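You operate a simulated robot arm through the tools that you are given. There is no shell and no other tool.

The job below is to be done with a simulated robot arm. You get a single attempt, and the scene is never put back.

TASK
Read the black peg tray and stand on it the bobbin tipped in the colour shown.
Fine: switch the reader on, press READ once; the tray stays on its plate.

The check looks at the end state, three seconds after you hand in, the way a careful person would. Anything else that was tipped, shoved, dropped, spilled or broken makes it a failure.

THE ROBOT
A 6-joint arm with a fingered hand, fixed in place. Base frame: the origin is at the foot of the arm, x ahead of it, y to its left, z up; the work surface is at about z = 800. Lengths are in mm, angles in degrees, forces in N, time in s.
With the tool pointing down near the work surface it reaches from about 340 to 740 mm from the base axis. Its first joint turns from -115.0 to 115.0 degrees. Payload 4 kg.
The tool frame sits at the grasp point between the pads (the TCP): z along the fingers, y along the line on which they close. The tips reach 26 mm beyond it. The gripper opens to 132 mm. The gripper's body begins 73 mm behind the TCP. The gripper is a hand of 4 fingers: y runs from the thumb to the fingers, the wrist lies at [0, 0, -239] in the tool frame.
Orientation is that of the tool frame in the base frame, as [roll, pitch, yaw] about the fixed x, y, z axes, in that order (R = Rz(yaw) Ry(pitch) Rx(roll)). With the fingers straight down and closing along the base's y, the tool's x points along the base's -x, its y along +y and its z along -z.

THE INTERFACE
- The arm moves only by the tool play_rows. Its argument "deltas" is a list of rows, each a list of 6 numbers: the shift along the tool's x, y, z in mm, then the turn, a rotation vector about the tool's x, y, z in degrees. In form: [[tx, ty, tz, ax, ay, az], ...]. A call has 1 to 20 rows; each row is the pose to reach, as a shift and turn from the pose commanded when the call began, along the tool's axes at that moment. A row lasts 0.2 s, in which the tool goes at most 50 mm and 8.6 degrees; a call with a longer step from one row to the next is refused whole. Where a pose cannot be reached the arm comes as near as it can. A force on the tool above 40 N (or 10 N above the force at the start of the call, whichever is more), or a blocked arm, ends the call early, and 0.2 s more pass. In this call time passes only in rows, and 0.2 s behind the last. It gives the time, the measured TCP pose, the force on the tool (base axes), the opening and the grip force at its end, in the units of the frame above (readings bear some noise), with the torque about the TCP (base axes, N m) and any sound that the robot's microphone picked up, and new pictures: "pictures" is both (left out), scene, wrist or none.
- Cameras (640 x 400 px; columns grow to the right, rows downward): "scene" is fixed at [400.2, 501, 1586.4]; the picture's right is [-0.81, -0.58, 0.00], its down [-0.50, 0.70, -0.52] and it looks along [0.30, -0.42, -0.86] (base axes); focal length 310 px, centre (320, 200). "wrist" rides on the gripper at [68, 2, -97] in the tool frame; the picture's right is [-0.02, 1.00, 0.00], its down [-0.82, -0.02, -0.58] and it looks along [-0.58, -0.01, 0.82] (tool axes); focal length 270 px, centre (320, 200). There is no depth. A picture from a camera that has moved, and an enlarged one, comes with that camera's place and axes in the base frame and with its lens.
- raise_lower(by): slides the trunk up (or, below 0, down) by that many mm; the arm rides with it, the base frame stays. It gives what a move gives, with no picture.
- finger_targets(finger1, finger2, finger3, thumb_bend): sets how far each is bent, from 0 (flat) to 1 (curled in); at 0.3 the hand is open as for a grip, at 0.7 the pads meet at the TCP. One left out holds its place. A second passes; each finger stops where it meets its share of the squeeze, and holds until it gets a number again. It is the only way to open and close the hand. It gives what a move gives, with no picture; readings hold the bend of each and the force on the fingers (four entries, about 0 where the hand has none), thumb and palm.
- inspect(camera, box): a new picture of the part [left, top, right, bottom] of that camera's present view, enlarged. It takes no simulated time.
- hand_in(): hands the job in; it is judged then, once.

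Nothing tells you positions but the pictures and the camera data. Unless the task says otherwise, let go and move clear before handing in.

The tools are called after "Call:" by a JSON object that holds its "name" and its "arguments". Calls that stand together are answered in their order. play_rows: Moves the arm, as the interface text tells. Its arguments: {"type":"object","properties":{"deltas":{"type":"array","items":{"type":"array","items":{"type":"number"}}},"pictures":{"type":"string","enum":["both","scene","wrist","none"]}},"required":["deltas"]} The other tools are called the same way: raise_lower (by) slides the trunk up or down; finger_targets (finger1, finger2, finger3, thumb_bend) moves the fingers one by one; inspect (camera, box) takes an enlarged picture of a part of a camera's view; hand_in () hands the job in.

At the start:

```text
time_s: 0.0
tcp_pos: [459.0, 74.5, 1178.3]
orientation: [180.0, 0.0, 180.0]
wrist_force: [-0.2, -0.5, 0.0]
moment: [0.05, 0.02, -0.03]
width: 132.0
grip_force: 0.0
shape: jaw
bend: [0.3, 0.3, 0.3, 0.3]
finger forces: [0.1, 0.1, 0.0, 0.1, 0.0, 0.0]
trunk travel left (down, up): [-900.0, 90.0]
```

scene: 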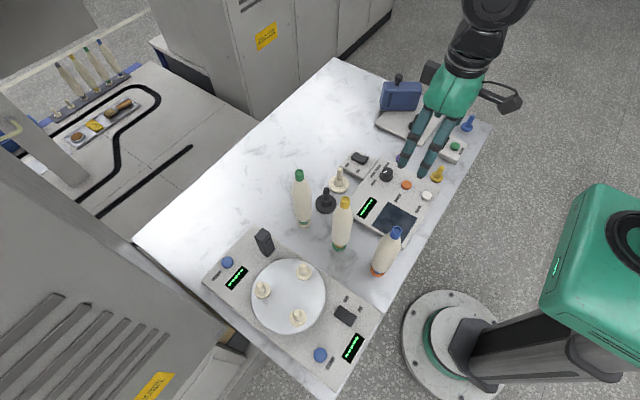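
wrist: 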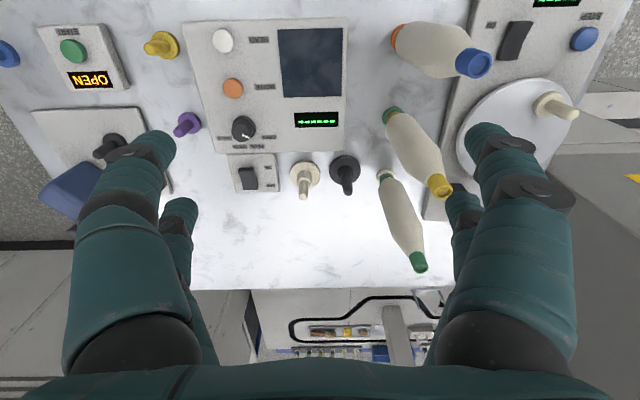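

I see a marble table with three bobbins (green, yellow and blue tips), a reader panel with a screen, a turntable, and several small peg trays. I'll enlarge the pictures first to read the labels.

Call:
{"name": "inspect", "arguments": {"camera": "scene", "box": [320, 130, 480, 250]}}

Call:
{"name": "inspect", "arguments": {"camera": "wrist", "box": [180, 10, 360, 210]}}

Call:
{"name": "inspect", "arguments": {"camera": "scene", "box": [190, 220, 390, 390]}}

Call:
{"name": "inspect", "arguments": {"camera": "scene", "box": [270, 150, 420, 290]}}

Call:
{"name": "inspect", "arguments": {"camera": "wrist", "box": [0, 0, 200, 220]}}

```text
3.33 times, centred on (400, 190) of scene
camera zoom: at [400.2, 501.0, 1586.4], right [-0.81, -0.58, 0.0], down [-0.5, 0.7, -0.52], along [0.3, -0.42, -0.86], focal length 1034 px, centre (53, 233)
```

zoom: 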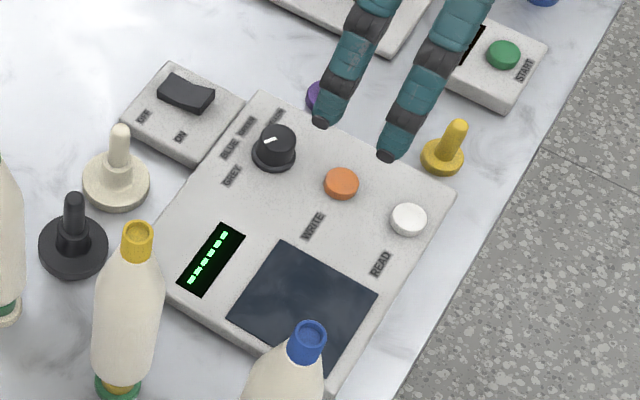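

```text
2.00 times, centred on (270, 110) of wrist
camera zoom: at [390.3, 74.0, 1274.7], right [0.02, 1.0, 0.0], down [0.82, -0.02, 0.58], along [0.58, -0.01, -0.82], focal length 541 px, centre (420, 380)
```

zoom: 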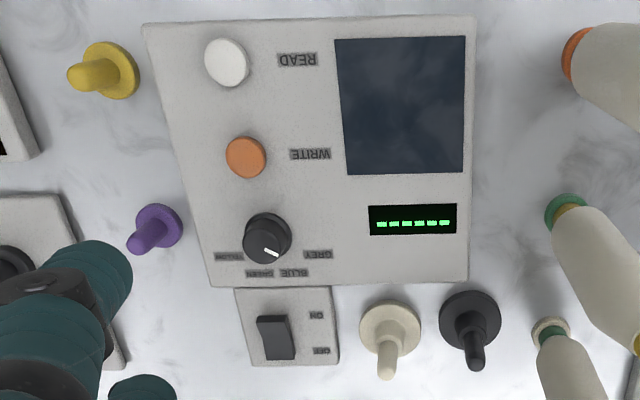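

```text
2.35 times, centred on (290, 305) of scene
camera zoom: at [400.2, 501.0, 1586.4], right [-0.81, -0.58, 0.0], down [-0.5, 0.7, -0.52], along [0.3, -0.42, -0.86], focal length 730 px, centre (391, -47)
```

zoom: 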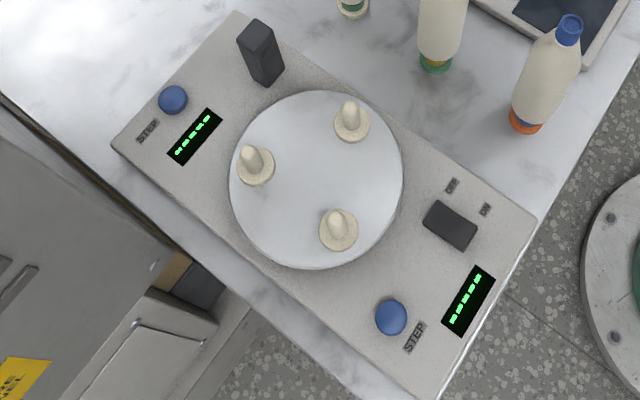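

```text
2.86 times, centred on (345, 220) of scene
camera zoom: at [400.2, 501.0, 1586.4], right [-0.81, -0.58, 0.0], down [-0.5, 0.7, -0.52], along [0.3, -0.42, -0.86], focal length 886 px, centre (249, 143)
```

zoom: 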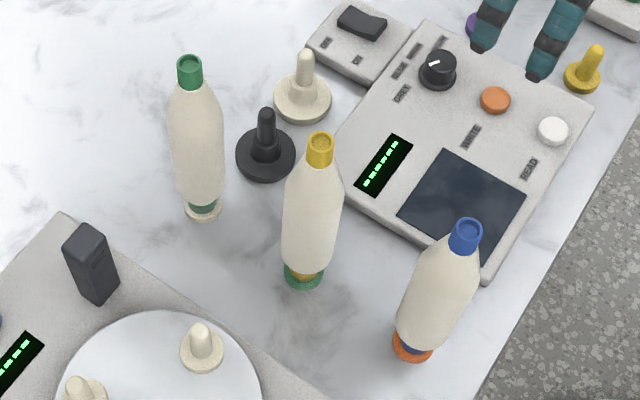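

```text
1.82 times, centred on (100, 110) of wrist
camera zoom: at [390.3, 74.0, 1274.7], right [0.02, 1.0, 0.0], down [0.82, -0.02, 0.58], along [0.58, -0.01, -0.82], focal length 491 px, centre (720, 364)
```

zoom: 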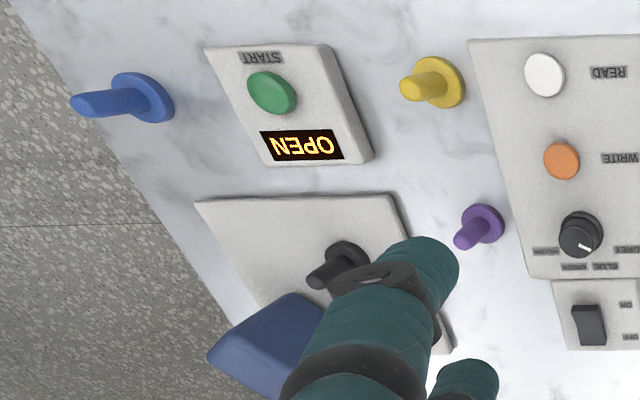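

The free-standing black peg tray seems to be near (648, 120), next to the reader. There is another black knob near the blue box, so I'll enlarge that area and the hand before deciding.

Call:
{"name": "inspect", "arguments": {"camera": "scene", "box": [360, 60, 490, 180]}}

Call:
{"name": "inspect", "arguments": {"camera": "wrist", "box": [360, 0, 640, 280]}}

Call:
{"name": "inspect", "arguments": {"camera": "scene", "box": [330, 140, 410, 220]}}

Call:
{"name": "inspect", "arguments": {"camera": "scene", "box": [40, 30, 160, 150]}}

```text
3.33 times, centred on (425, 120) of scene
camera zoom: at [400.2, 501.0, 1586.4], right [-0.81, -0.58, 0.0], down [-0.5, 0.7, -0.52], along [0.3, -0.42, -0.86], focal length 1034 px, centre (-30, 467)
```

zoom: 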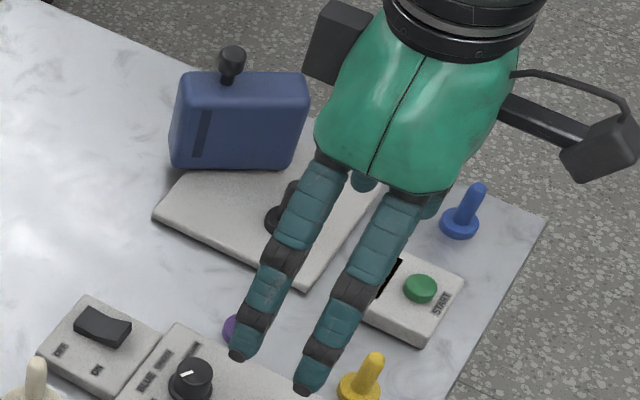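

```text
1.43 times, centred on (500, 140) of wrist
camera zoom: at [390.3, 74.0, 1274.7], right [0.02, 1.0, 0.0], down [0.82, -0.02, 0.58], along [0.58, -0.01, -0.82], focal length 386 px, centre (63, 286)
```

zoom: 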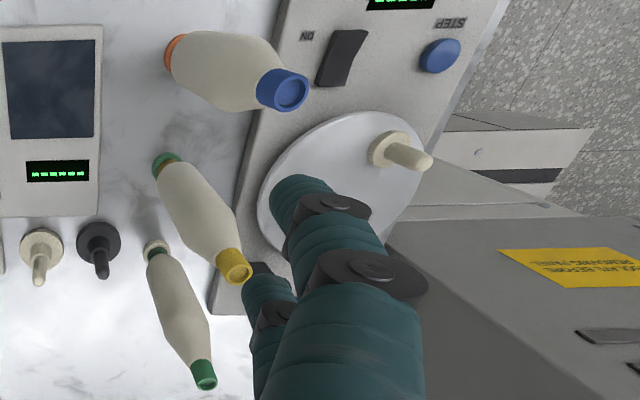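

```text
5.00 times, centred on (370, 180) of scene
camera zoom: at [400.2, 501.0, 1586.4], right [-0.81, -0.58, 0.0], down [-0.5, 0.7, -0.52], along [0.3, -0.42, -0.86], focal length 1551 px, centre (70, 300)
```

zoom: 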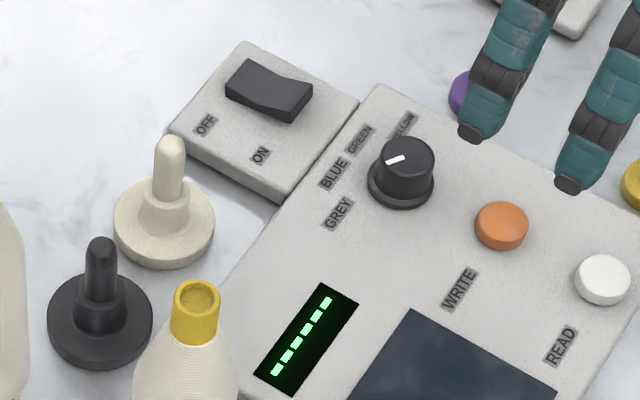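

```text
3.33 times, centred on (100, 90) of scene
camera zoom: at [400.2, 501.0, 1586.4], right [-0.81, -0.58, 0.0], down [-0.5, 0.7, -0.52], along [0.3, -0.42, -0.86], focal length 1034 px, centre (1053, 567)
```

zoom: 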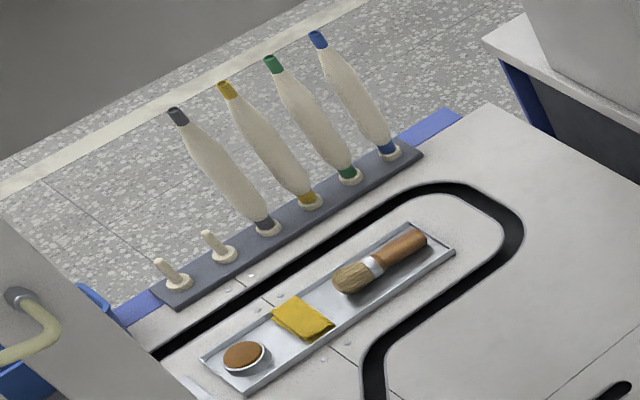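

The loose black peg tray stands at about (648, 120), between the green bobbin and an empty cream tray. I read the dark square on the reader, centred near (455, 59), as its plate. I'll half-close the hand up here to learn how the fingers move.

Call:
{"name": "finger_targets", "arguments": {"finger1": 0.55, "finger2": 0.55, "finger3": 0.55, "thumb_bend": 0.55}}

Call:
{"name": "play_rows", "arguments": {"deltas": [[0, 0, 0, 0, 0, 0]]}}

```text
time_s: 1.0
tcp_pos: [458.7, 73.2, 1178.1]
orientation: [180.0, 0.0, 180.0]
wrist_force: [-0.9, -0.6, 0.5]
moment: [0.0, -0.03, -0.02]
width: 49.3
grip_force: 0.1
shape: fingers
bend: [0.55, 0.55, 0.55, 0.55]
finger forces: [0.0, 0.0, 0.0, 0.0, 0.0, 0.0]
trunk travel left (down, up): [-900.0, 90.0]
```

```text
time_s: 1.4
tcp_pos: [459.3, 74.7, 1178.9]
orientation: [-180.0, 0.0, -180.0]
wrist_force: [1.0, -1.2, 0.1]
moment: [-0.01, 0.02, 0.0]
width: 49.6
grip_force: 0.1
shape: fingers
bend: [0.55, 0.55, 0.55, 0.55]
finger forces: [0.0, 0.0, 0.1, 0.0, 0.0, 0.0]
trunk travel left (down, up): [-900.0, 90.0]
camera wrist: at [390.3, 74.0, 1274.7], right [0.02, 1.0, 0.0], down [0.82, -0.02, 0.58], along [0.58, -0.01, -0.82], focal length 270 px, centre (320, 200)
```

scene: 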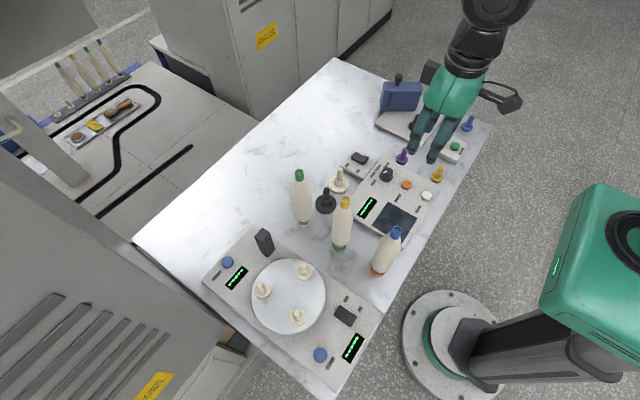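
wrist: 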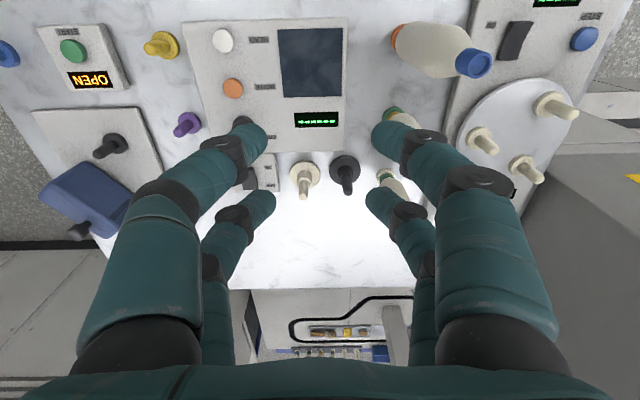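

Two digits sit on each side of the palm. I'll bend one digit at a time to see which number moves which.

Call:
{"name": "finger_targets", "arguments": {"finger1": 0.3}}

Call:
{"name": "play_rows", "arguments": {"deltas": [[0, 0, 0, 0, 0, 0]], "pictures": "wrist"}}

Call:
{"name": "finger_targets", "arguments": {"finger1": 0.55, "finger2": 0.3}}

Call:
{"name": "play_rows", "arguments": {"deltas": [[0, 0, 0, 0, 0, 0]], "pictures": "wrist"}}

Call:
{"name": "finger_targets", "arguments": {"finger2": 0.55, "finger3": 0.3}}

Call:
{"name": "play_rows", "arguments": {"deltas": [[0, 0, 0, 0, 0, 0]], "pictures": "wrist"}}

Call:
{"name": "finger_targets", "arguments": {"finger1": 0.7, "finger2": 0.7, "finger3": 0.7, "thumb_bend": 0.7}}

Call:
{"name": "play_rows", "arguments": {"deltas": [[0, 0, 0, 0, 0, 0]]}}

```text
time_s: 2.4
tcp_pos: [458.1, 74.5, 1177.5]
orientation: [-180.0, 0.0, -180.0]
wrist_force: [-0.1, -0.2, 0.1]
moment: [-0.01, -0.02, 0.0]
width: 90.9
grip_force: 0.0
shape: fingers
bend: [0.3, 0.55, 0.55, 0.55]
finger forces: [0.1, 0.1, 0.1, 0.1, 0.1, 0.1]
trunk travel left (down, up): [-900.0, 90.0]
```

```text
time_s: 2.8
tcp_pos: [458.0, 73.7, 1178.6]
orientation: [-180.0, 0.0, -179.9]
wrist_force: [0.1, 0.4, 0.0]
moment: [-0.04, -0.01, 0.02]
width: 91.2
grip_force: 0.2
shape: fingers
bend: [0.3, 0.55, 0.55, 0.55]
finger forces: [0.0, 0.0, 0.1, 0.0, 0.0, 0.0]
trunk travel left (down, up): [-900.0, 90.0]
camera wrist: at [390.3, 74.0, 1274.7], right [0.02, 1.0, 0.0], down [0.82, -0.02, 0.58], along [0.58, -0.01, -0.82], focal length 270 px, centre (320, 200)
```

wrist: 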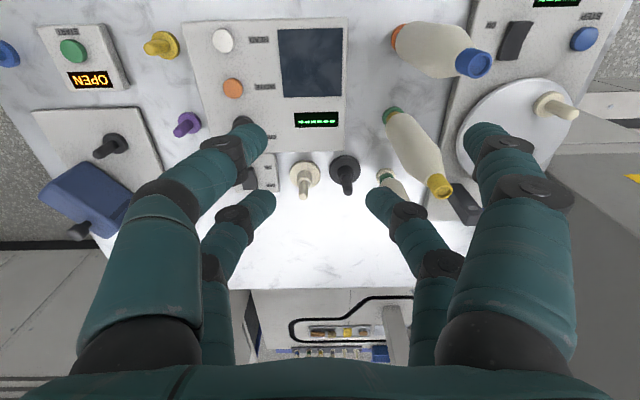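

```text
time_s: 3.8
tcp_pos: [457.9, 74.1, 1179.4]
orientation: [180.0, 0.1, -180.0]
wrist_force: [-0.3, 0.0, -0.1]
moment: [0.04, 0.0, -0.02]
width: 49.7
grip_force: 0.1
shape: fingers
bend: [0.55, 0.3, 0.55, 0.55]
finger forces: [0.1, 0.1, 0.1, 0.0, 0.1, 0.1]
trunk travel left (down, up): [-900.0, 90.0]
```

```text
time_s: 4.2
tcp_pos: [459.4, 73.7, 1177.8]
orientation: [180.0, 0.0, -180.0]
wrist_force: [0.2, -0.1, -0.8]
moment: [-0.01, -0.01, -0.01]
width: 49.8
grip_force: 0.0
shape: fingers
bend: [0.55, 0.3, 0.55, 0.55]
finger forces: [0.0, 0.0, 0.0, 0.0, 0.0, 0.0]
trunk travel left (down, up): [-900.0, 90.0]
camera wrist: at [390.3, 74.0, 1274.7], right [0.02, 1.0, 0.0], down [0.82, -0.02, 0.58], along [0.58, -0.01, -0.82], focal length 270 px, centre (320, 200)
```

wrist: 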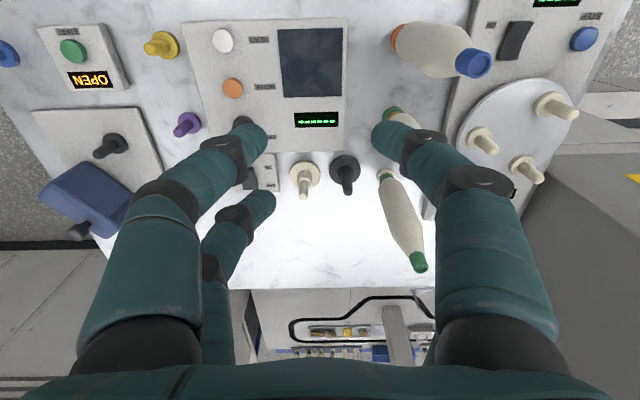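

```text
time_s: 5.2
tcp_pos: [458.7, 73.9, 1177.4]
orientation: [-180.0, 0.0, -179.9]
wrist_force: [-0.7, -0.3, 0.3]
moment: [0.03, -0.02, -0.02]
width: 49.7
grip_force: 0.2
shape: fingers
bend: [0.55, 0.55, 0.3, 0.55]
finger forces: [0.0, 0.0, 0.1, 0.1, 0.1, 0.0]
trunk travel left (down, up): [-900.0, 90.0]
```

```text
time_s: 5.6
tcp_pos: [458.2, 73.5, 1177.9]
orientation: [180.0, 0.0, 179.9]
wrist_force: [0.3, -0.5, 0.4]
moment: [-0.03, 0.0, 0.02]
width: 49.7
grip_force: 0.1
shape: fingers
bend: [0.55, 0.55, 0.3, 0.55]
finger forces: [0.0, 0.0, 0.1, 0.0, 0.0, 0.0]
trunk travel left (down, up): [-900.0, 90.0]
camera wrist: at [390.3, 74.0, 1274.7], right [0.02, 1.0, 0.0], down [0.82, -0.02, 0.58], along [0.58, -0.01, -0.82], focal length 270 px, centre (320, 200)
```

wrist: 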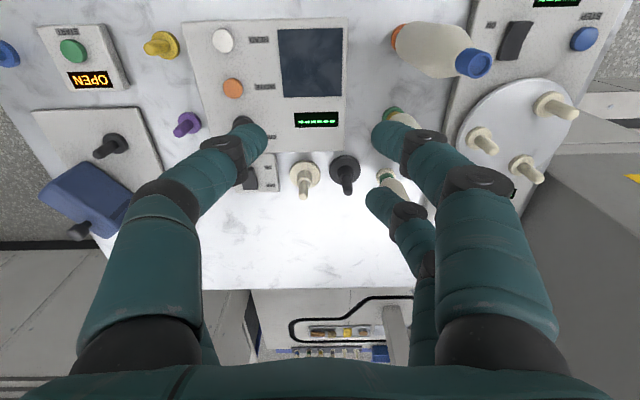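

```text
time_s: 6.6
tcp_pos: [458.2, 72.8, 1178.9]
orientation: [179.9, 0.0, 180.0]
wrist_force: [1.4, 0.2, 1.0]
moment: [0.02, -0.02, 0.02]
width: 1.3
grip_force: 0.1
shape: fingers
bend: [0.7, 0.7, 0.7, 0.7]
finger forces: [0.0, 0.0, 0.0, 0.1, 0.1, 0.1]
trunk travel left (down, up): [-900.0, 90.0]
```

```text
time_s: 7.0
tcp_pos: [459.5, 72.7, 1178.2]
orientation: [180.0, 0.0, -179.9]
wrist_force: [0.3, -0.6, -0.4]
moment: [0.01, 0.04, -0.01]
width: 1.5
grip_force: 0.0
shape: fingers
bend: [0.7, 0.7, 0.7, 0.7]
finger forces: [0.0, 0.0, 0.0, 0.0, 0.1, 0.0]
trunk travel left (down, up): [-900.0, 90.0]
camera wrist: at [390.3, 74.0, 1274.7], right [0.02, 1.0, 0.0], down [0.82, -0.02, 0.58], along [0.58, -0.01, -0.82], focal length 270 px, centre (320, 200)
```

scene: 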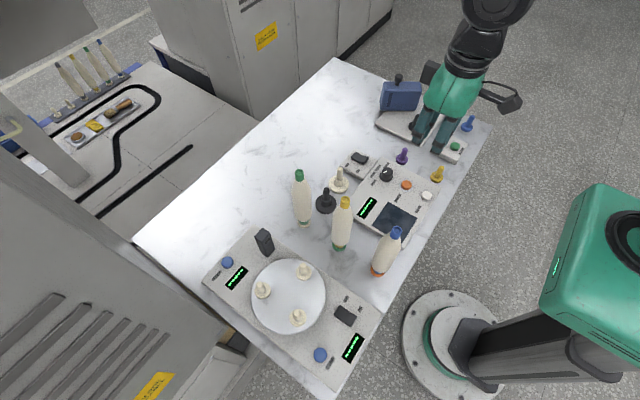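
wrist: 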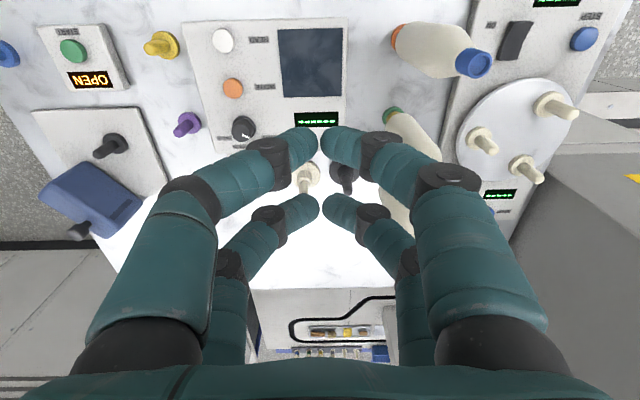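

The digits are mapped: finger1 and the thumb are the camera-side pair, and finger2 and finger3 are the far pair about 36 mm away. I'll turn the hand so it closes along x, then move over the cream/black tray area and look closely.

Call:
{"name": "play_rows", "arguments": {"deltas": [[-17, -2, 0, 0, 0, -8.2], [-34, -4, 0, 0, 0, -16.4], [-51, -7, 0, 0, 0, -24.6], [-69, -9, 0, 0, 0, -32.8], [-86, -11, 0, 0, 0, -41], [-103, -13, 0, 0, 0, -49.2], [-120, -16, 0, 0, 0, -57.4], [-137, -18, 0, 0, 0, -65.6], [-154, -20, 0, 0, 0, -73.8], [-171, -22, 0, 0, 0, -82], [-189, -24, 0, 0, 0, -90], [-189, -24, 40, 0, 0, -90], [-189, -24, 80, 0, 0, -90], [-189, -24, 120, 0, 0, -90], [-189, -24, 160, 0, 0, -90], [-189, -24, 190, 0, 0, -90], [-189, -24, 190, 0, 0, -90]]}}

```text
time_s: 10.6
tcp_pos: [645.4, 59.6, 986.6]
orientation: [-179.9, -0.8, -90.6]
wrist_force: [-0.7, 0.1, -0.2]
moment: [-0.02, -0.02, 0.0]
width: 1.4
grip_force: 0.0
shape: fingers
bend: [0.7, 0.7, 0.7, 0.7]
finger forces: [0.0, 0.1, 0.0, 0.0, 0.0, 0.1]
out of reach, approached as far as the arm can: row 11, 12, 13, 14, 15, 16, 17
trunk travel left (down, up): [-900.0, 90.0]
camera wrist: at [642.3, -8.5, 1084.7], right [-1.0, 0.04, 0.0], down [0.03, 0.82, 0.57], along [0.02, 0.56, -0.82], focal length 270 px, centre (320, 200)
```

scene: 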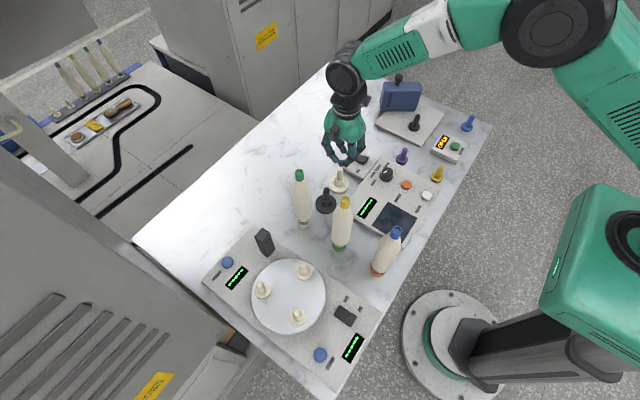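
wrist: 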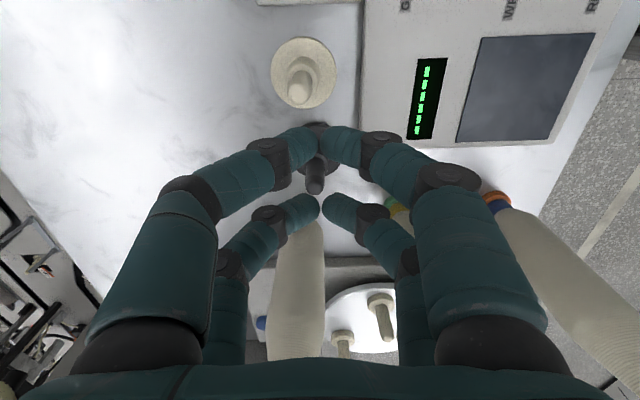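

The arm reports this pose as slightly out of reach, off by about 10 mm, probably a wrist limit. I'll open the fingers to see the black tray, and back the yaw off by about 10°.

Call:
{"name": "finger_targets", "arguments": {"finger1": 0.35, "finger2": 0.35, "finger3": 0.35, "thumb_bend": 0.35}}

Call:
{"name": "play_rows", "arguments": {"deltas": [[0, 0, 0, 0, 0, 5], [0, 0, 0, 0, 0, 10], [0, 0, 0, 0, 0, 10]]}}

```text
time_s: 11.6
tcp_pos: [645.8, 59.3, 987.2]
orientation: [-179.9, -0.9, -90.7]
wrist_force: [-1.4, 0.5, 0.6]
moment: [0.0, 0.02, 0.05]
width: 116.1
grip_force: 0.1
shape: fingers
bend: [0.35, 0.35, 0.35, 0.35]
finger forces: [0.1, 0.0, 0.0, 0.1, 0.0, 0.0]
trunk travel left (down, up): [-900.0, 90.0]
```

```text
time_s: 12.4
tcp_pos: [645.4, 60.5, 987.2]
orientation: [179.9, 0.1, -100.0]
wrist_force: [-0.2, 0.4, -0.3]
moment: [-0.04, -0.02, 0.0]
width: 116.2
grip_force: 0.0
shape: fingers
bend: [0.35, 0.35, 0.35, 0.35]
finger forces: [0.0, 0.0, 0.0, 0.0, 0.0, 0.0]
trunk travel left (down, up): [-900.0, 90.0]
camera wrist: at [631.8, -8.8, 1083.9], right [-0.98, 0.2, 0.0], down [0.16, 0.8, 0.58], along [0.11, 0.57, -0.82], focal length 270 px, centre (320, 200)
```

scene: 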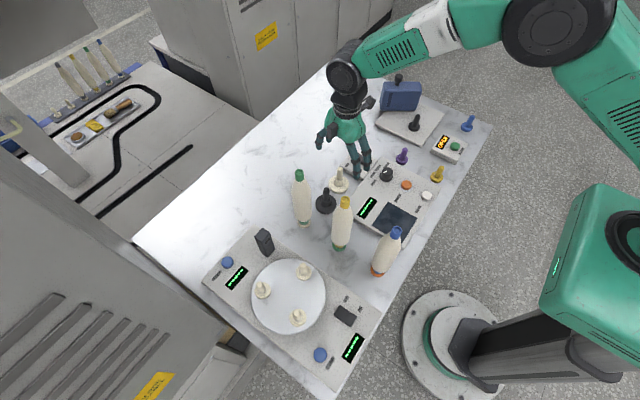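
wrist: 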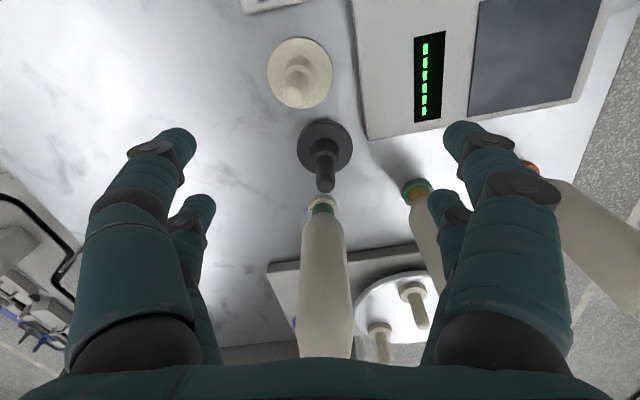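

The black tray resolves to about (650, 117) with its peg top near z = 886. I'll zoom in for its shape, and on the scene camera for the rocker and the black peg by the blue box.

Call:
{"name": "inspect", "arguments": {"camera": "wrist", "box": [260, 20, 460, 220]}}

Call:
{"name": "inspect", "arguments": {"camera": "scene", "box": [370, 60, 480, 170]}}

Call:
{"name": "inspect", "arguments": {"camera": "scene", "box": [290, 160, 370, 240]}}

```text
2.00 times, centred on (360, 120) of wrist
camera zoom: at [631.8, -8.8, 1083.9], right [-0.98, 0.2, 0.0], down [0.16, 0.8, 0.58], along [0.11, 0.57, -0.82], focal length 541 px, centre (240, 360)
```

zoom: 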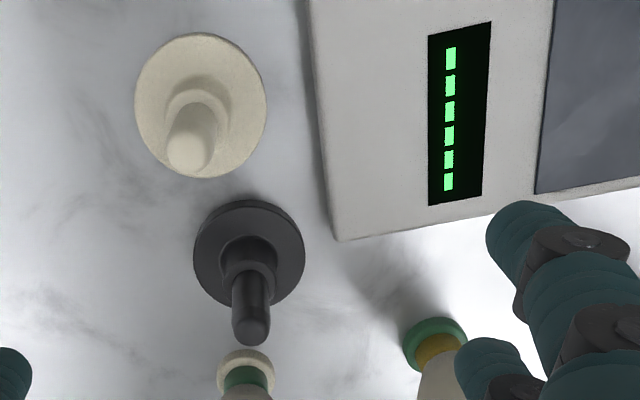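

```text
3.64 times, centred on (425, 115) of scene
camera zoom: at [400.2, 501.0, 1586.4], right [-0.81, -0.58, 0.0], down [-0.5, 0.7, -0.52], along [0.3, -0.42, -0.86], focal length 1128 px, centre (-62, 509)
```

zoom: 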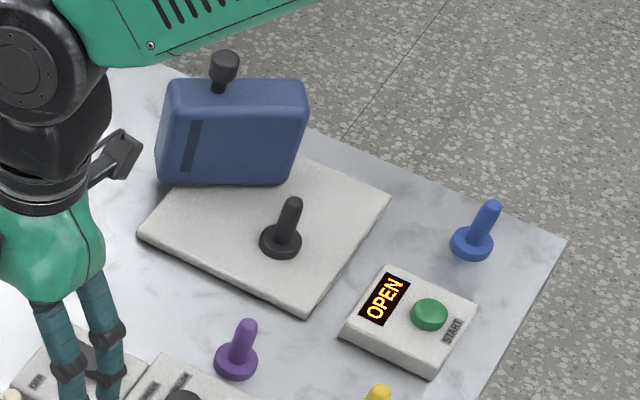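

```text
5.00 times, centred on (330, 200) of scene
camera zoom: at [400.2, 501.0, 1586.4], right [-0.81, -0.58, 0.0], down [-0.5, 0.7, -0.52], along [0.3, -0.42, -0.86], focal length 1551 px, centre (270, 200)
```

zoom: 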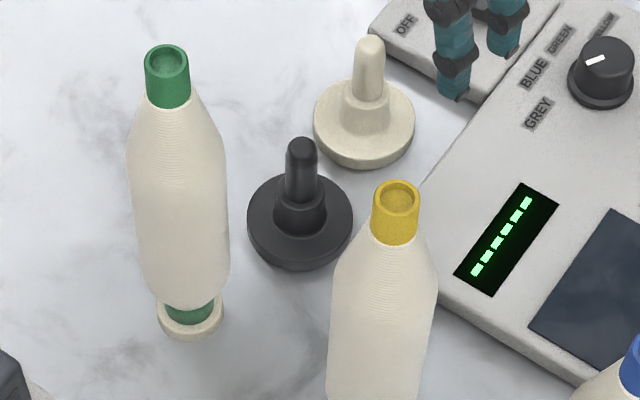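

The loose black tray has a large disc, a 28 mm hub and a 15 mm peg; the small black post by the blue lid is a different, fixed size. I'll align the far finger pair over the peg, stay above it, and check.

Call:
{"name": "finger_targets", "arguments": {"finger1": 0.5, "finger2": 0.5, "finger3": 0.5, "thumb_bend": 0.5}}

Call:
{"name": "play_rows", "arguments": {"deltas": [[-20, 2.5, 0, 0, 0, 0], [-39, 5, 0, 0, 0, 0], [-39, 5, 30, 0, 0, 0], [-39, 5, 62, 0, 0, 0], [-39, 5, 62, 0, 0, 0]]}}

```text
time_s: 13.4
tcp_pos: [645.3, 59.0, 986.4]
orientation: [-180.0, 0.0, -99.8]
wrist_force: [-0.4, 0.0, -0.3]
moment: [0.0, 0.01, 0.02]
width: 66.6
grip_force: 0.1
shape: fingers
bend: [0.5, 0.5, 0.5, 0.5]
finger forces: [0.0, 0.1, 0.0, 0.0, 0.0, 0.0]
trunk travel left (down, up): [-900.0, 90.0]
```

```text
time_s: 14.6
tcp_pos: [648.1, 98.9, 926.9]
orientation: [-180.0, 0.0, -100.0]
wrist_force: [0.4, -0.1, -0.8]
moment: [-0.02, -0.03, -0.01]
width: 66.3
grip_force: 0.0
shape: fingers
bend: [0.5, 0.5, 0.5, 0.5]
finger forces: [0.1, 0.1, 0.0, 0.0, 0.0, 0.0]
trunk travel left (down, up): [-900.0, 90.0]
camera wrist: at [634.6, 30.4, 1024.0], right [-0.98, 0.2, 0.0], down [0.16, 0.8, 0.58], along [0.11, 0.57, -0.82], focal length 270 px, centre (320, 200)
```

scene: 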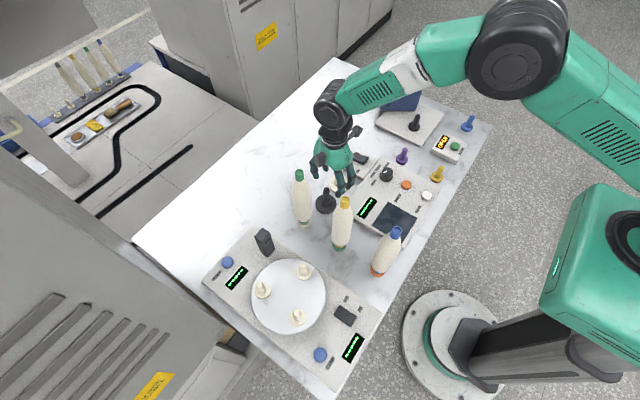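
wrist: 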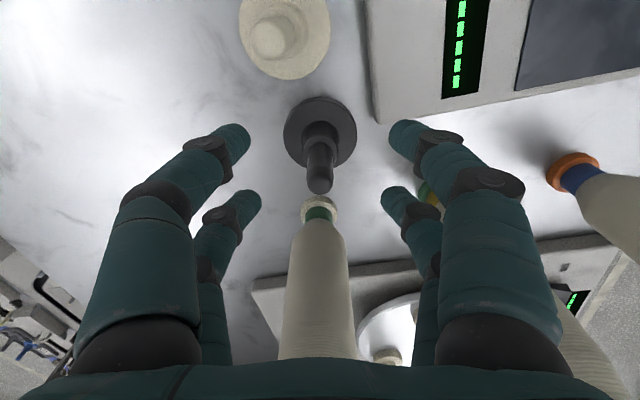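

The peg top shows at (319, 187), where I expected it and centred between the far pair. I'll go straight down until the tips are just above the hub.

Call:
{"name": "play_rows", "arguments": {"deltas": [[0, 0, 15, 0, 0, 0], [0, 0, 30, 0, 0, 0], [0, 0, 45, 0, 0, 0], [0, 0, 57, 0, 0, 0], [0, 0, 57, 0, 0, 0]]}}

```text
time_s: 15.8
tcp_pos: [646.9, 99.5, 869.0]
orientation: [-180.0, 0.0, -99.9]
wrist_force: [0.3, 0.2, 1.3]
moment: [0.05, 0.01, -0.01]
width: 66.4
grip_force: 0.0
shape: fingers
bend: [0.5, 0.5, 0.5, 0.5]
finger forces: [0.0, 0.0, 0.0, 0.1, 0.0, 0.1]
trunk travel left (down, up): [-900.0, 90.0]
camera wrist: at [634.1, 31.7, 965.7], right [-0.98, 0.2, 0.0], down [0.16, 0.8, 0.58], along [0.11, 0.57, -0.82], focal length 270 px, centre (320, 200)
```

scene: 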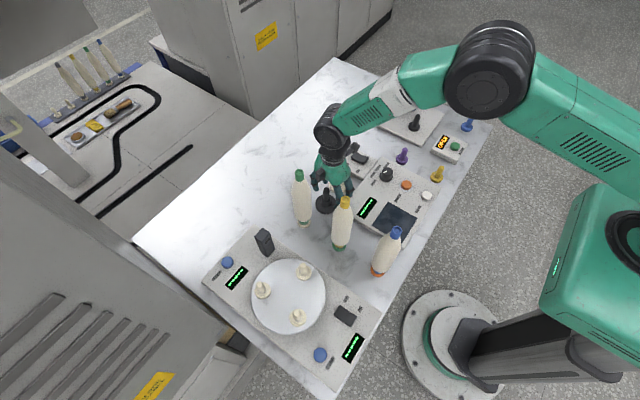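
wrist: 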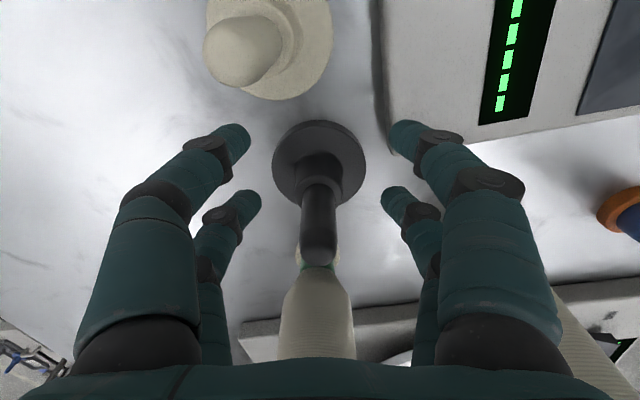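

The peg is well inside the far pair. Closing fingers 2 and 3 on it.

Call:
{"name": "finger_targets", "arguments": {"finger2": 0.75, "finger3": 0.75}}

Call:
{"name": "play_rows", "arguments": {"deltas": [[0, 0, -3, 0, 0, 0], [0, 0, -3, 0, 0, 0]], "pictures": "wrist"}}

```text
time_s: 16.8
tcp_pos: [647.3, 99.9, 869.0]
orientation: [-180.0, 0.0, -99.9]
wrist_force: [0.6, -0.3, -1.3]
moment: [-0.01, 0.02, 0.01]
width: 66.6
grip_force: 6.2
shape: fingers
bend: [0.5, 0.68, 0.67, 0.5]
finger forces: [0.0, 6.8, 7.0, 0.0, 0.0, 0.0]
trunk travel left (down, up): [-900.0, 90.0]
```

```text
time_s: 17.4
tcp_pos: [648.3, 99.2, 871.1]
orientation: [180.0, 0.1, -99.9]
wrist_force: [0.7, 0.0, -1.2]
moment: [-0.05, -0.02, 0.0]
width: 66.4
grip_force: 6.8
shape: fingers
bend: [0.5, 0.68, 0.68, 0.5]
finger forces: [0.1, 6.8, 7.0, 0.0, 0.1, 0.0]
trunk travel left (down, up): [-900.0, 90.0]
camera wrist: at [634.5, 31.5, 968.3], right [-0.98, 0.2, 0.0], down [0.16, 0.8, 0.58], along [0.11, 0.57, -0.82], focal length 270 px, centre (320, 200)
```

wrist: 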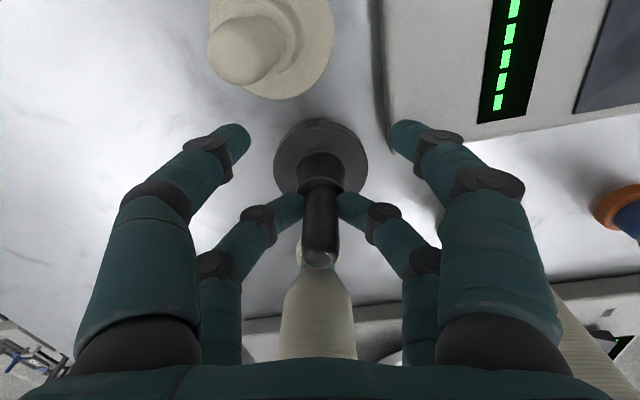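

The peg is held at about 7 N per finger. Lifting slowly.

Call:
{"name": "play_rows", "arguments": {"deltas": [[0, 0, -10, 0, 0, 0], [0, 0, -25, 0, 0, 0], [0, 0, -45, 0, 0, 0], [0, 0, -65, 0, 0, 0], [0, 0, -85, 0, 0, 0], [0, 0, -85, 0, 0, 0]]}}

```text
time_s: 18.8
tcp_pos: [648.3, 99.7, 956.7]
orientation: [180.0, 0.0, -99.9]
wrist_force: [-0.3, -0.8, -0.9]
moment: [0.01, 0.01, 0.01]
width: 66.0
grip_force: 7.2
shape: fingers
bend: [0.5, 0.68, 0.68, 0.5]
finger forces: [0.1, 6.8, 7.0, 0.0, 0.0, 0.0]
trunk travel left (down, up): [-900.0, 90.0]
camera wrist: at [635.4, 30.7, 1052.8], right [-0.98, 0.2, 0.0], down [0.16, 0.8, 0.58], along [0.11, 0.57, -0.82], focal length 270 px, centre (320, 200)
```

scene: 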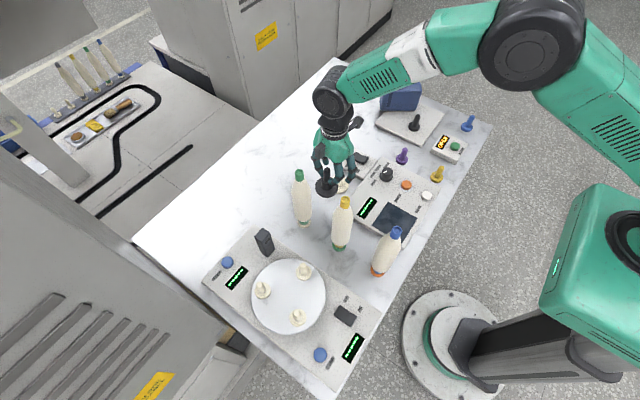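
wrist: 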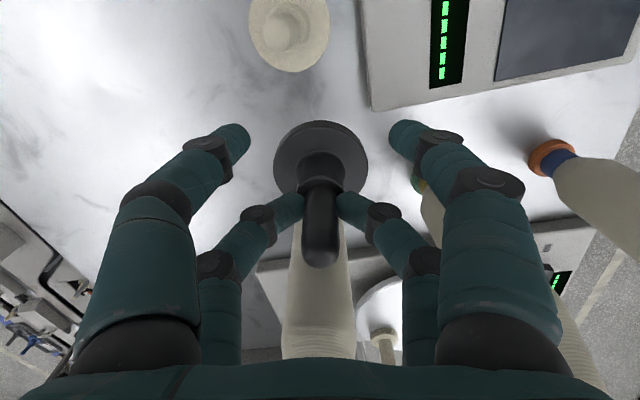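

The tray is up and hanging straight. Next I'll carry it over the reader's dark plate, centred near (457, 60), still high.

Call:
{"name": "play_rows", "arguments": {"deltas": [[5, 10, 0, 0, 0, 0], [13, 27, 0, 0, 0, 0], [23, 46, 0, 0, 0, 0], [33, 66, 0, 0, 0, 0], [43, 86, 0, 0, 0, 0], [53, 106, 0, 0, 0, 0], [63, 126, 0, 0, 0, 0], [72, 145, 0, 0, 0, 0], [80, 162, 0, 0, 0, 0], [86, 173, 0, 0, 0, 0], [89.7, 180.7, 0, 0, 0, 0], [89.7, 180.7, 0, 0, 0, 0]]}}

Call:
{"name": "inspect", "arguments": {"camera": "scene", "box": [330, 150, 450, 250]}}

```text
time_s: 21.4
tcp_pos: [453.9, 41.9, 955.9]
orientation: [-180.0, 0.0, -99.9]
wrist_force: [0.7, 0.3, 0.0]
moment: [0.02, 0.02, 0.0]
width: 66.6
grip_force: 6.7
shape: fingers
bend: [0.5, 0.68, 0.68, 0.5]
finger forces: [0.0, 6.8, 7.0, 0.0, 0.1, 0.1]
trunk travel left (down, up): [-900.0, 90.0]
camera wrist: at [440.7, -26.5, 1053.1], right [-0.98, 0.2, 0.0], down [0.16, 0.8, 0.58], along [0.11, 0.57, -0.82], focal length 270 px, centre (320, 200)
```

scene: 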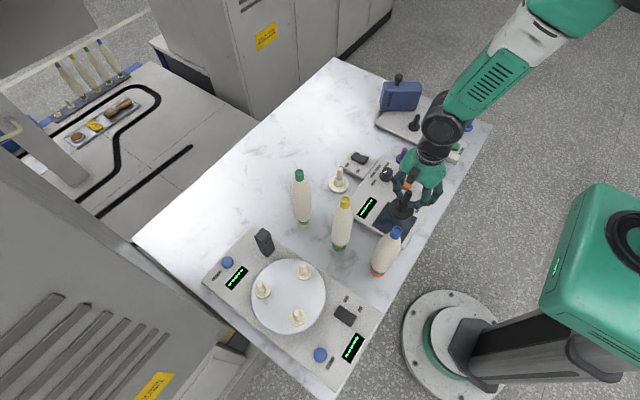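
wrist: 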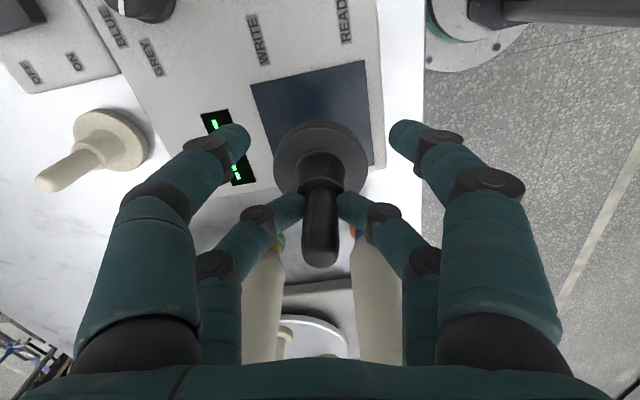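

```text
4.00 times, centred on (390, 200) of scene
camera zoom: at [400.2, 501.0, 1586.4], right [-0.81, -0.58, 0.0], down [-0.5, 0.7, -0.52], along [0.3, -0.42, -0.86], focal length 1241 px, centre (40, 200)
```

zoom: 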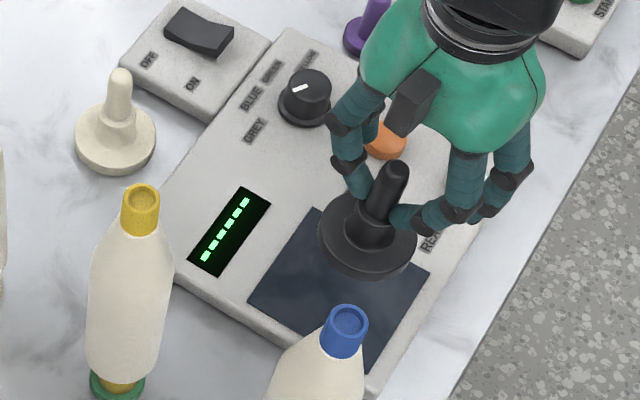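

The plate spans about x 412–506 and y 11–104, centre (459, 58), with its top near z = 819. The tray hangs over it, so I'll go down and feel for contact.

Call:
{"name": "play_rows", "arguments": {"deltas": [[1.6, -2.3, 15, 0, 0, 0], [1.6, -2.3, 30, 0, 0, 0], [1.6, -2.3, 45, 0, 0, 0], [1.6, -2.3, 56, 0, 0, 0], [1.6, -2.3, 62, 0, 0, 0], [1.6, -2.3, 62, 0, 0, 0]]}}

Call:
{"name": "play_rows", "arguments": {"deltas": [[0, 0, 1.5, 0, 0, 0], [0, 0, 1.5, 0, 0, 0]], "pictures": "none"}}

Call:
{"name": "play_rows", "arguments": {"deltas": [[0, 0, 1.5, 0, 0, 0], [0, 0, 1.5, 0, 0, 0]], "pictures": "none"}}

Call:
{"name": "play_rows", "arguments": {"deltas": [[0, 0, 1.5, 0, 0, 0], [0, 0, 1.5, 0, 0, 0]]}}

```text
time_s: 22.8
tcp_pos: [455.7, 39.4, 895.0]
orientation: [-180.0, 0.0, -99.9]
wrist_force: [0.4, -0.4, -0.8]
moment: [0.0, 0.02, 0.0]
width: 66.3
grip_force: 6.7
shape: fingers
bend: [0.5, 0.68, 0.68, 0.5]
finger forces: [0.1, 6.9, 6.9, 0.0, 0.0, 0.1]
trunk travel left (down, up): [-900.0, 90.0]
camera wrist: at [442.4, -28.3, 991.2], right [-0.98, 0.2, 0.0], down [0.16, 0.8, 0.58], along [0.11, 0.57, -0.82], focal length 270 px, centre (320, 200)
```

scene: 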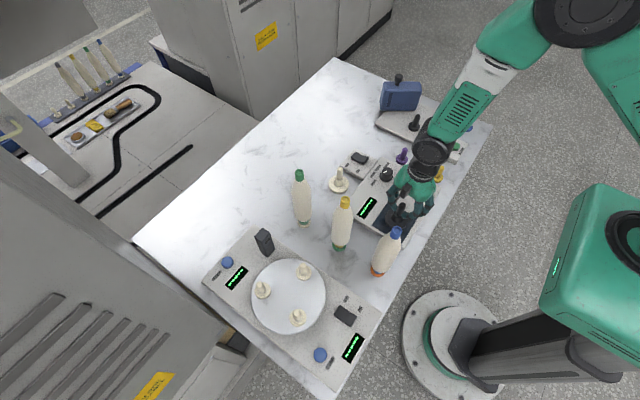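
wrist: 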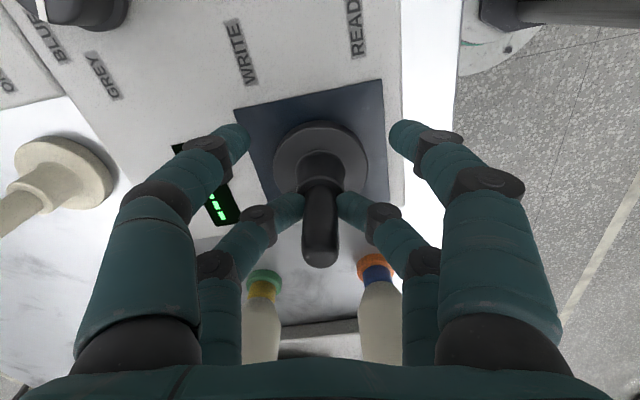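

```text
time_s: 23.4
tcp_pos: [457.0, 39.8, 894.4]
orientation: [180.0, 0.0, -99.9]
wrist_force: [-0.6, 1.1, 0.0]
moment: [0.0, -0.01, 0.0]
width: 66.2
grip_force: 6.7
shape: fingers
bend: [0.5, 0.68, 0.68, 0.5]
finger forces: [0.0, 6.8, 7.0, 0.0, 0.0, 0.1]
trunk travel left (down, up): [-900.0, 90.0]
```

```text
time_s: 24.0
tcp_pos: [455.7, 40.9, 891.0]
orientation: [-180.0, 0.0, -100.0]
wrist_force: [0.0, -0.1, -0.9]
moment: [0.01, -0.03, 0.01]
width: 66.5
grip_force: 6.7
shape: fingers
bend: [0.5, 0.68, 0.68, 0.5]
finger forces: [0.1, 6.8, 7.0, 0.0, 0.0, 0.0]
trunk travel left (down, up): [-900.0, 90.0]
```

```text
time_s: 24.6
tcp_pos: [455.8, 40.3, 891.3]
orientation: [-180.0, 0.0, -99.8]
wrist_force: [0.0, 0.4, -1.1]
moment: [-0.02, 0.04, 0.01]
width: 66.2
grip_force: 6.8
shape: fingers
bend: [0.5, 0.68, 0.68, 0.5]
finger forces: [0.0, 6.8, 7.0, 0.0, 0.0, 0.1]
trunk travel left (down, up): [-900.0, 90.0]
camera wrist: at [443.0, -28.2, 986.9], right [-0.98, 0.2, 0.0], down [0.16, 0.8, 0.58], along [0.11, 0.57, -0.82], focal length 270 px, centre (320, 200)
```

scene: 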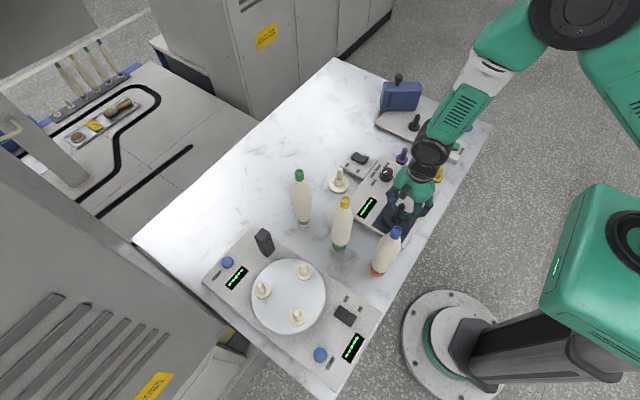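
wrist: 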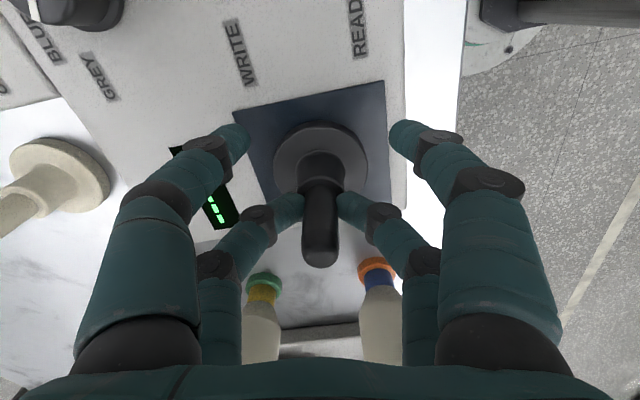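

No contact yet. I'll keep lowering in small steps.

Call:
{"name": "play_rows", "arguments": {"deltas": [[0, 0, 1.5, 0, 0, 0], [0, 0, 1.5, 0, 0, 0], [0, 0, 1.5, 0, 0, 0]], "pictures": "none"}}

Call:
{"name": "play_rows", "arguments": {"deltas": [[0, 0, 1.5, 0, 0, 0], [0, 0, 1.5, 0, 0, 0], [0, 0, 1.5, 0, 0, 0]], "pictures": "none"}}

Call:
{"name": "inspect", "arguments": {"camera": "scene", "box": [360, 170, 440, 250]}}

```text
time_s: 25.4
tcp_pos: [456.1, 40.1, 888.2]
orientation: [-180.0, 0.0, -99.9]
wrist_force: [0.8, -0.3, -0.4]
moment: [-0.03, -0.05, 0.01]
width: 66.3
grip_force: 6.5
shape: fingers
bend: [0.5, 0.68, 0.68, 0.5]
finger forces: [0.0, 6.8, 7.0, 0.1, 0.1, 0.1]
trunk travel left (down, up): [-900.0, 90.0]
```

```text
time_s: 26.2
tcp_pos: [455.2, 40.1, 887.7]
orientation: [-180.0, 0.0, -100.0]
wrist_force: [0.2, 0.0, 2.8]
moment: [0.07, -0.05, 0.04]
width: 66.5
grip_force: 7.4
shape: fingers
bend: [0.5, 0.69, 0.68, 0.5]
finger forces: [0.0, 7.6, 8.3, 0.1, 0.0, 0.0]
trunk travel left (down, up): [-900.0, 90.0]
```

```text
5.00 times, centred on (400, 210) of scene
camera zoom: at [400.2, 501.0, 1586.4], right [-0.81, -0.58, 0.0], down [-0.5, 0.7, -0.52], along [0.3, -0.42, -0.86], focal length 1551 px, centre (-80, 150)
```

zoom: 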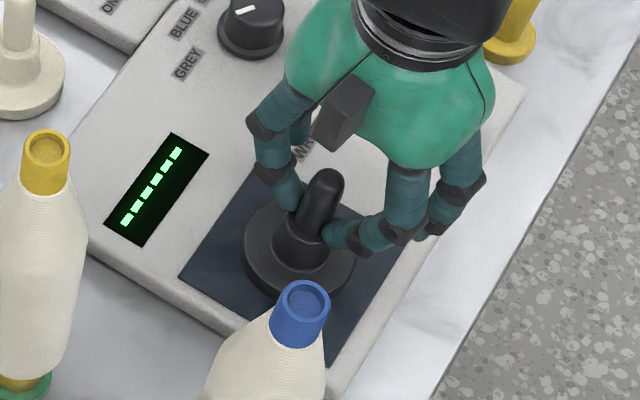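

The tray touched the plate at TCP z ≈ 887 and sits near the middle of it. Releasing the peg and rising straight up.

Call:
{"name": "finger_targets", "arguments": {"finger2": 0.5, "finger3": 0.5}}

Call:
{"name": "play_rows", "arguments": {"deltas": [[0, 0, -15, 0, 0, 0], [0, 0, -40, 0, 0, 0], [0, 0, -70, 0, 0, 0], [0, 0, -100, 0, 0, 0], [0, 0, -130, 0, 0, 0], [0, 0, -130, 0, 0, 0]]}}

Call:
{"name": "inspect", "arguments": {"camera": "scene", "box": [330, 140, 450, 250]}}

```text
time_s: 27.2
tcp_pos: [456.8, 40.6, 886.7]
orientation: [-180.0, 0.0, -99.9]
wrist_force: [-0.8, 0.2, -0.6]
moment: [-0.02, 0.0, 0.0]
width: 66.5
grip_force: 0.1
shape: fingers
bend: [0.5, 0.5, 0.5, 0.5]
finger forces: [0.0, 0.1, 0.0, 0.0, 0.0, 0.0]
trunk travel left (down, up): [-900.0, 90.0]
```

```text
time_s: 28.6
tcp_pos: [456.9, 40.2, 1019.0]
orientation: [180.0, 0.1, -100.0]
wrist_force: [-0.6, 0.4, 0.2]
moment: [-0.01, -0.01, 0.05]
width: 66.5
grip_force: 0.0
shape: fingers
bend: [0.5, 0.5, 0.5, 0.5]
finger forces: [0.0, 0.1, 0.0, 0.0, 0.0, 0.0]
trunk travel left (down, up): [-900.0, 90.0]
camera wrist: at [442.7, -28.3, 1115.4], right [-0.98, 0.2, 0.0], down [0.16, 0.8, 0.58], along [0.11, 0.57, -0.82], focal length 270 px, centre (320, 200)
```

scene: 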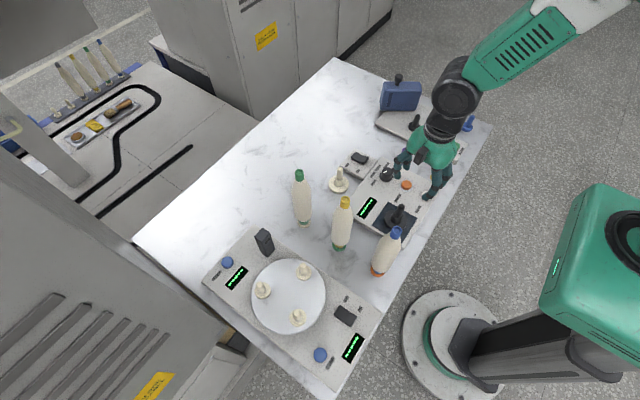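
wrist: 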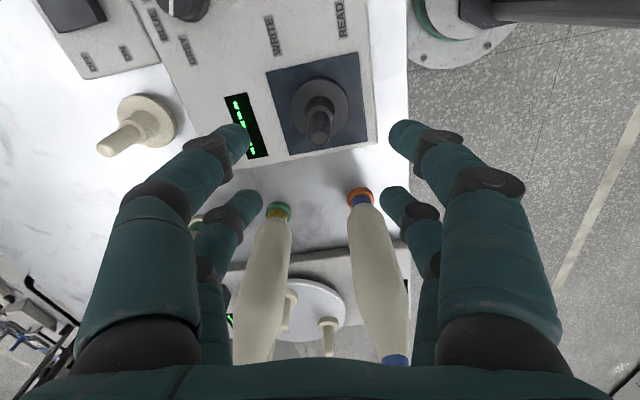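

```text
3.64 times, centred on (390, 195) of scene
camera zoom: at [400.2, 501.0, 1586.4], right [-0.81, -0.58, 0.0], down [-0.5, 0.7, -0.52], along [0.3, -0.42, -0.86], focal length 1128 px, centre (66, 218)
```

zoom: 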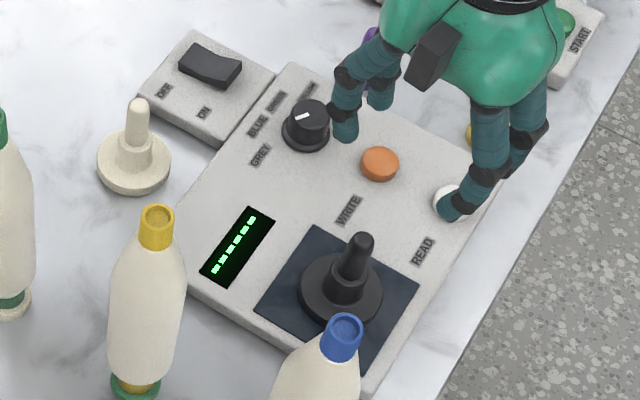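

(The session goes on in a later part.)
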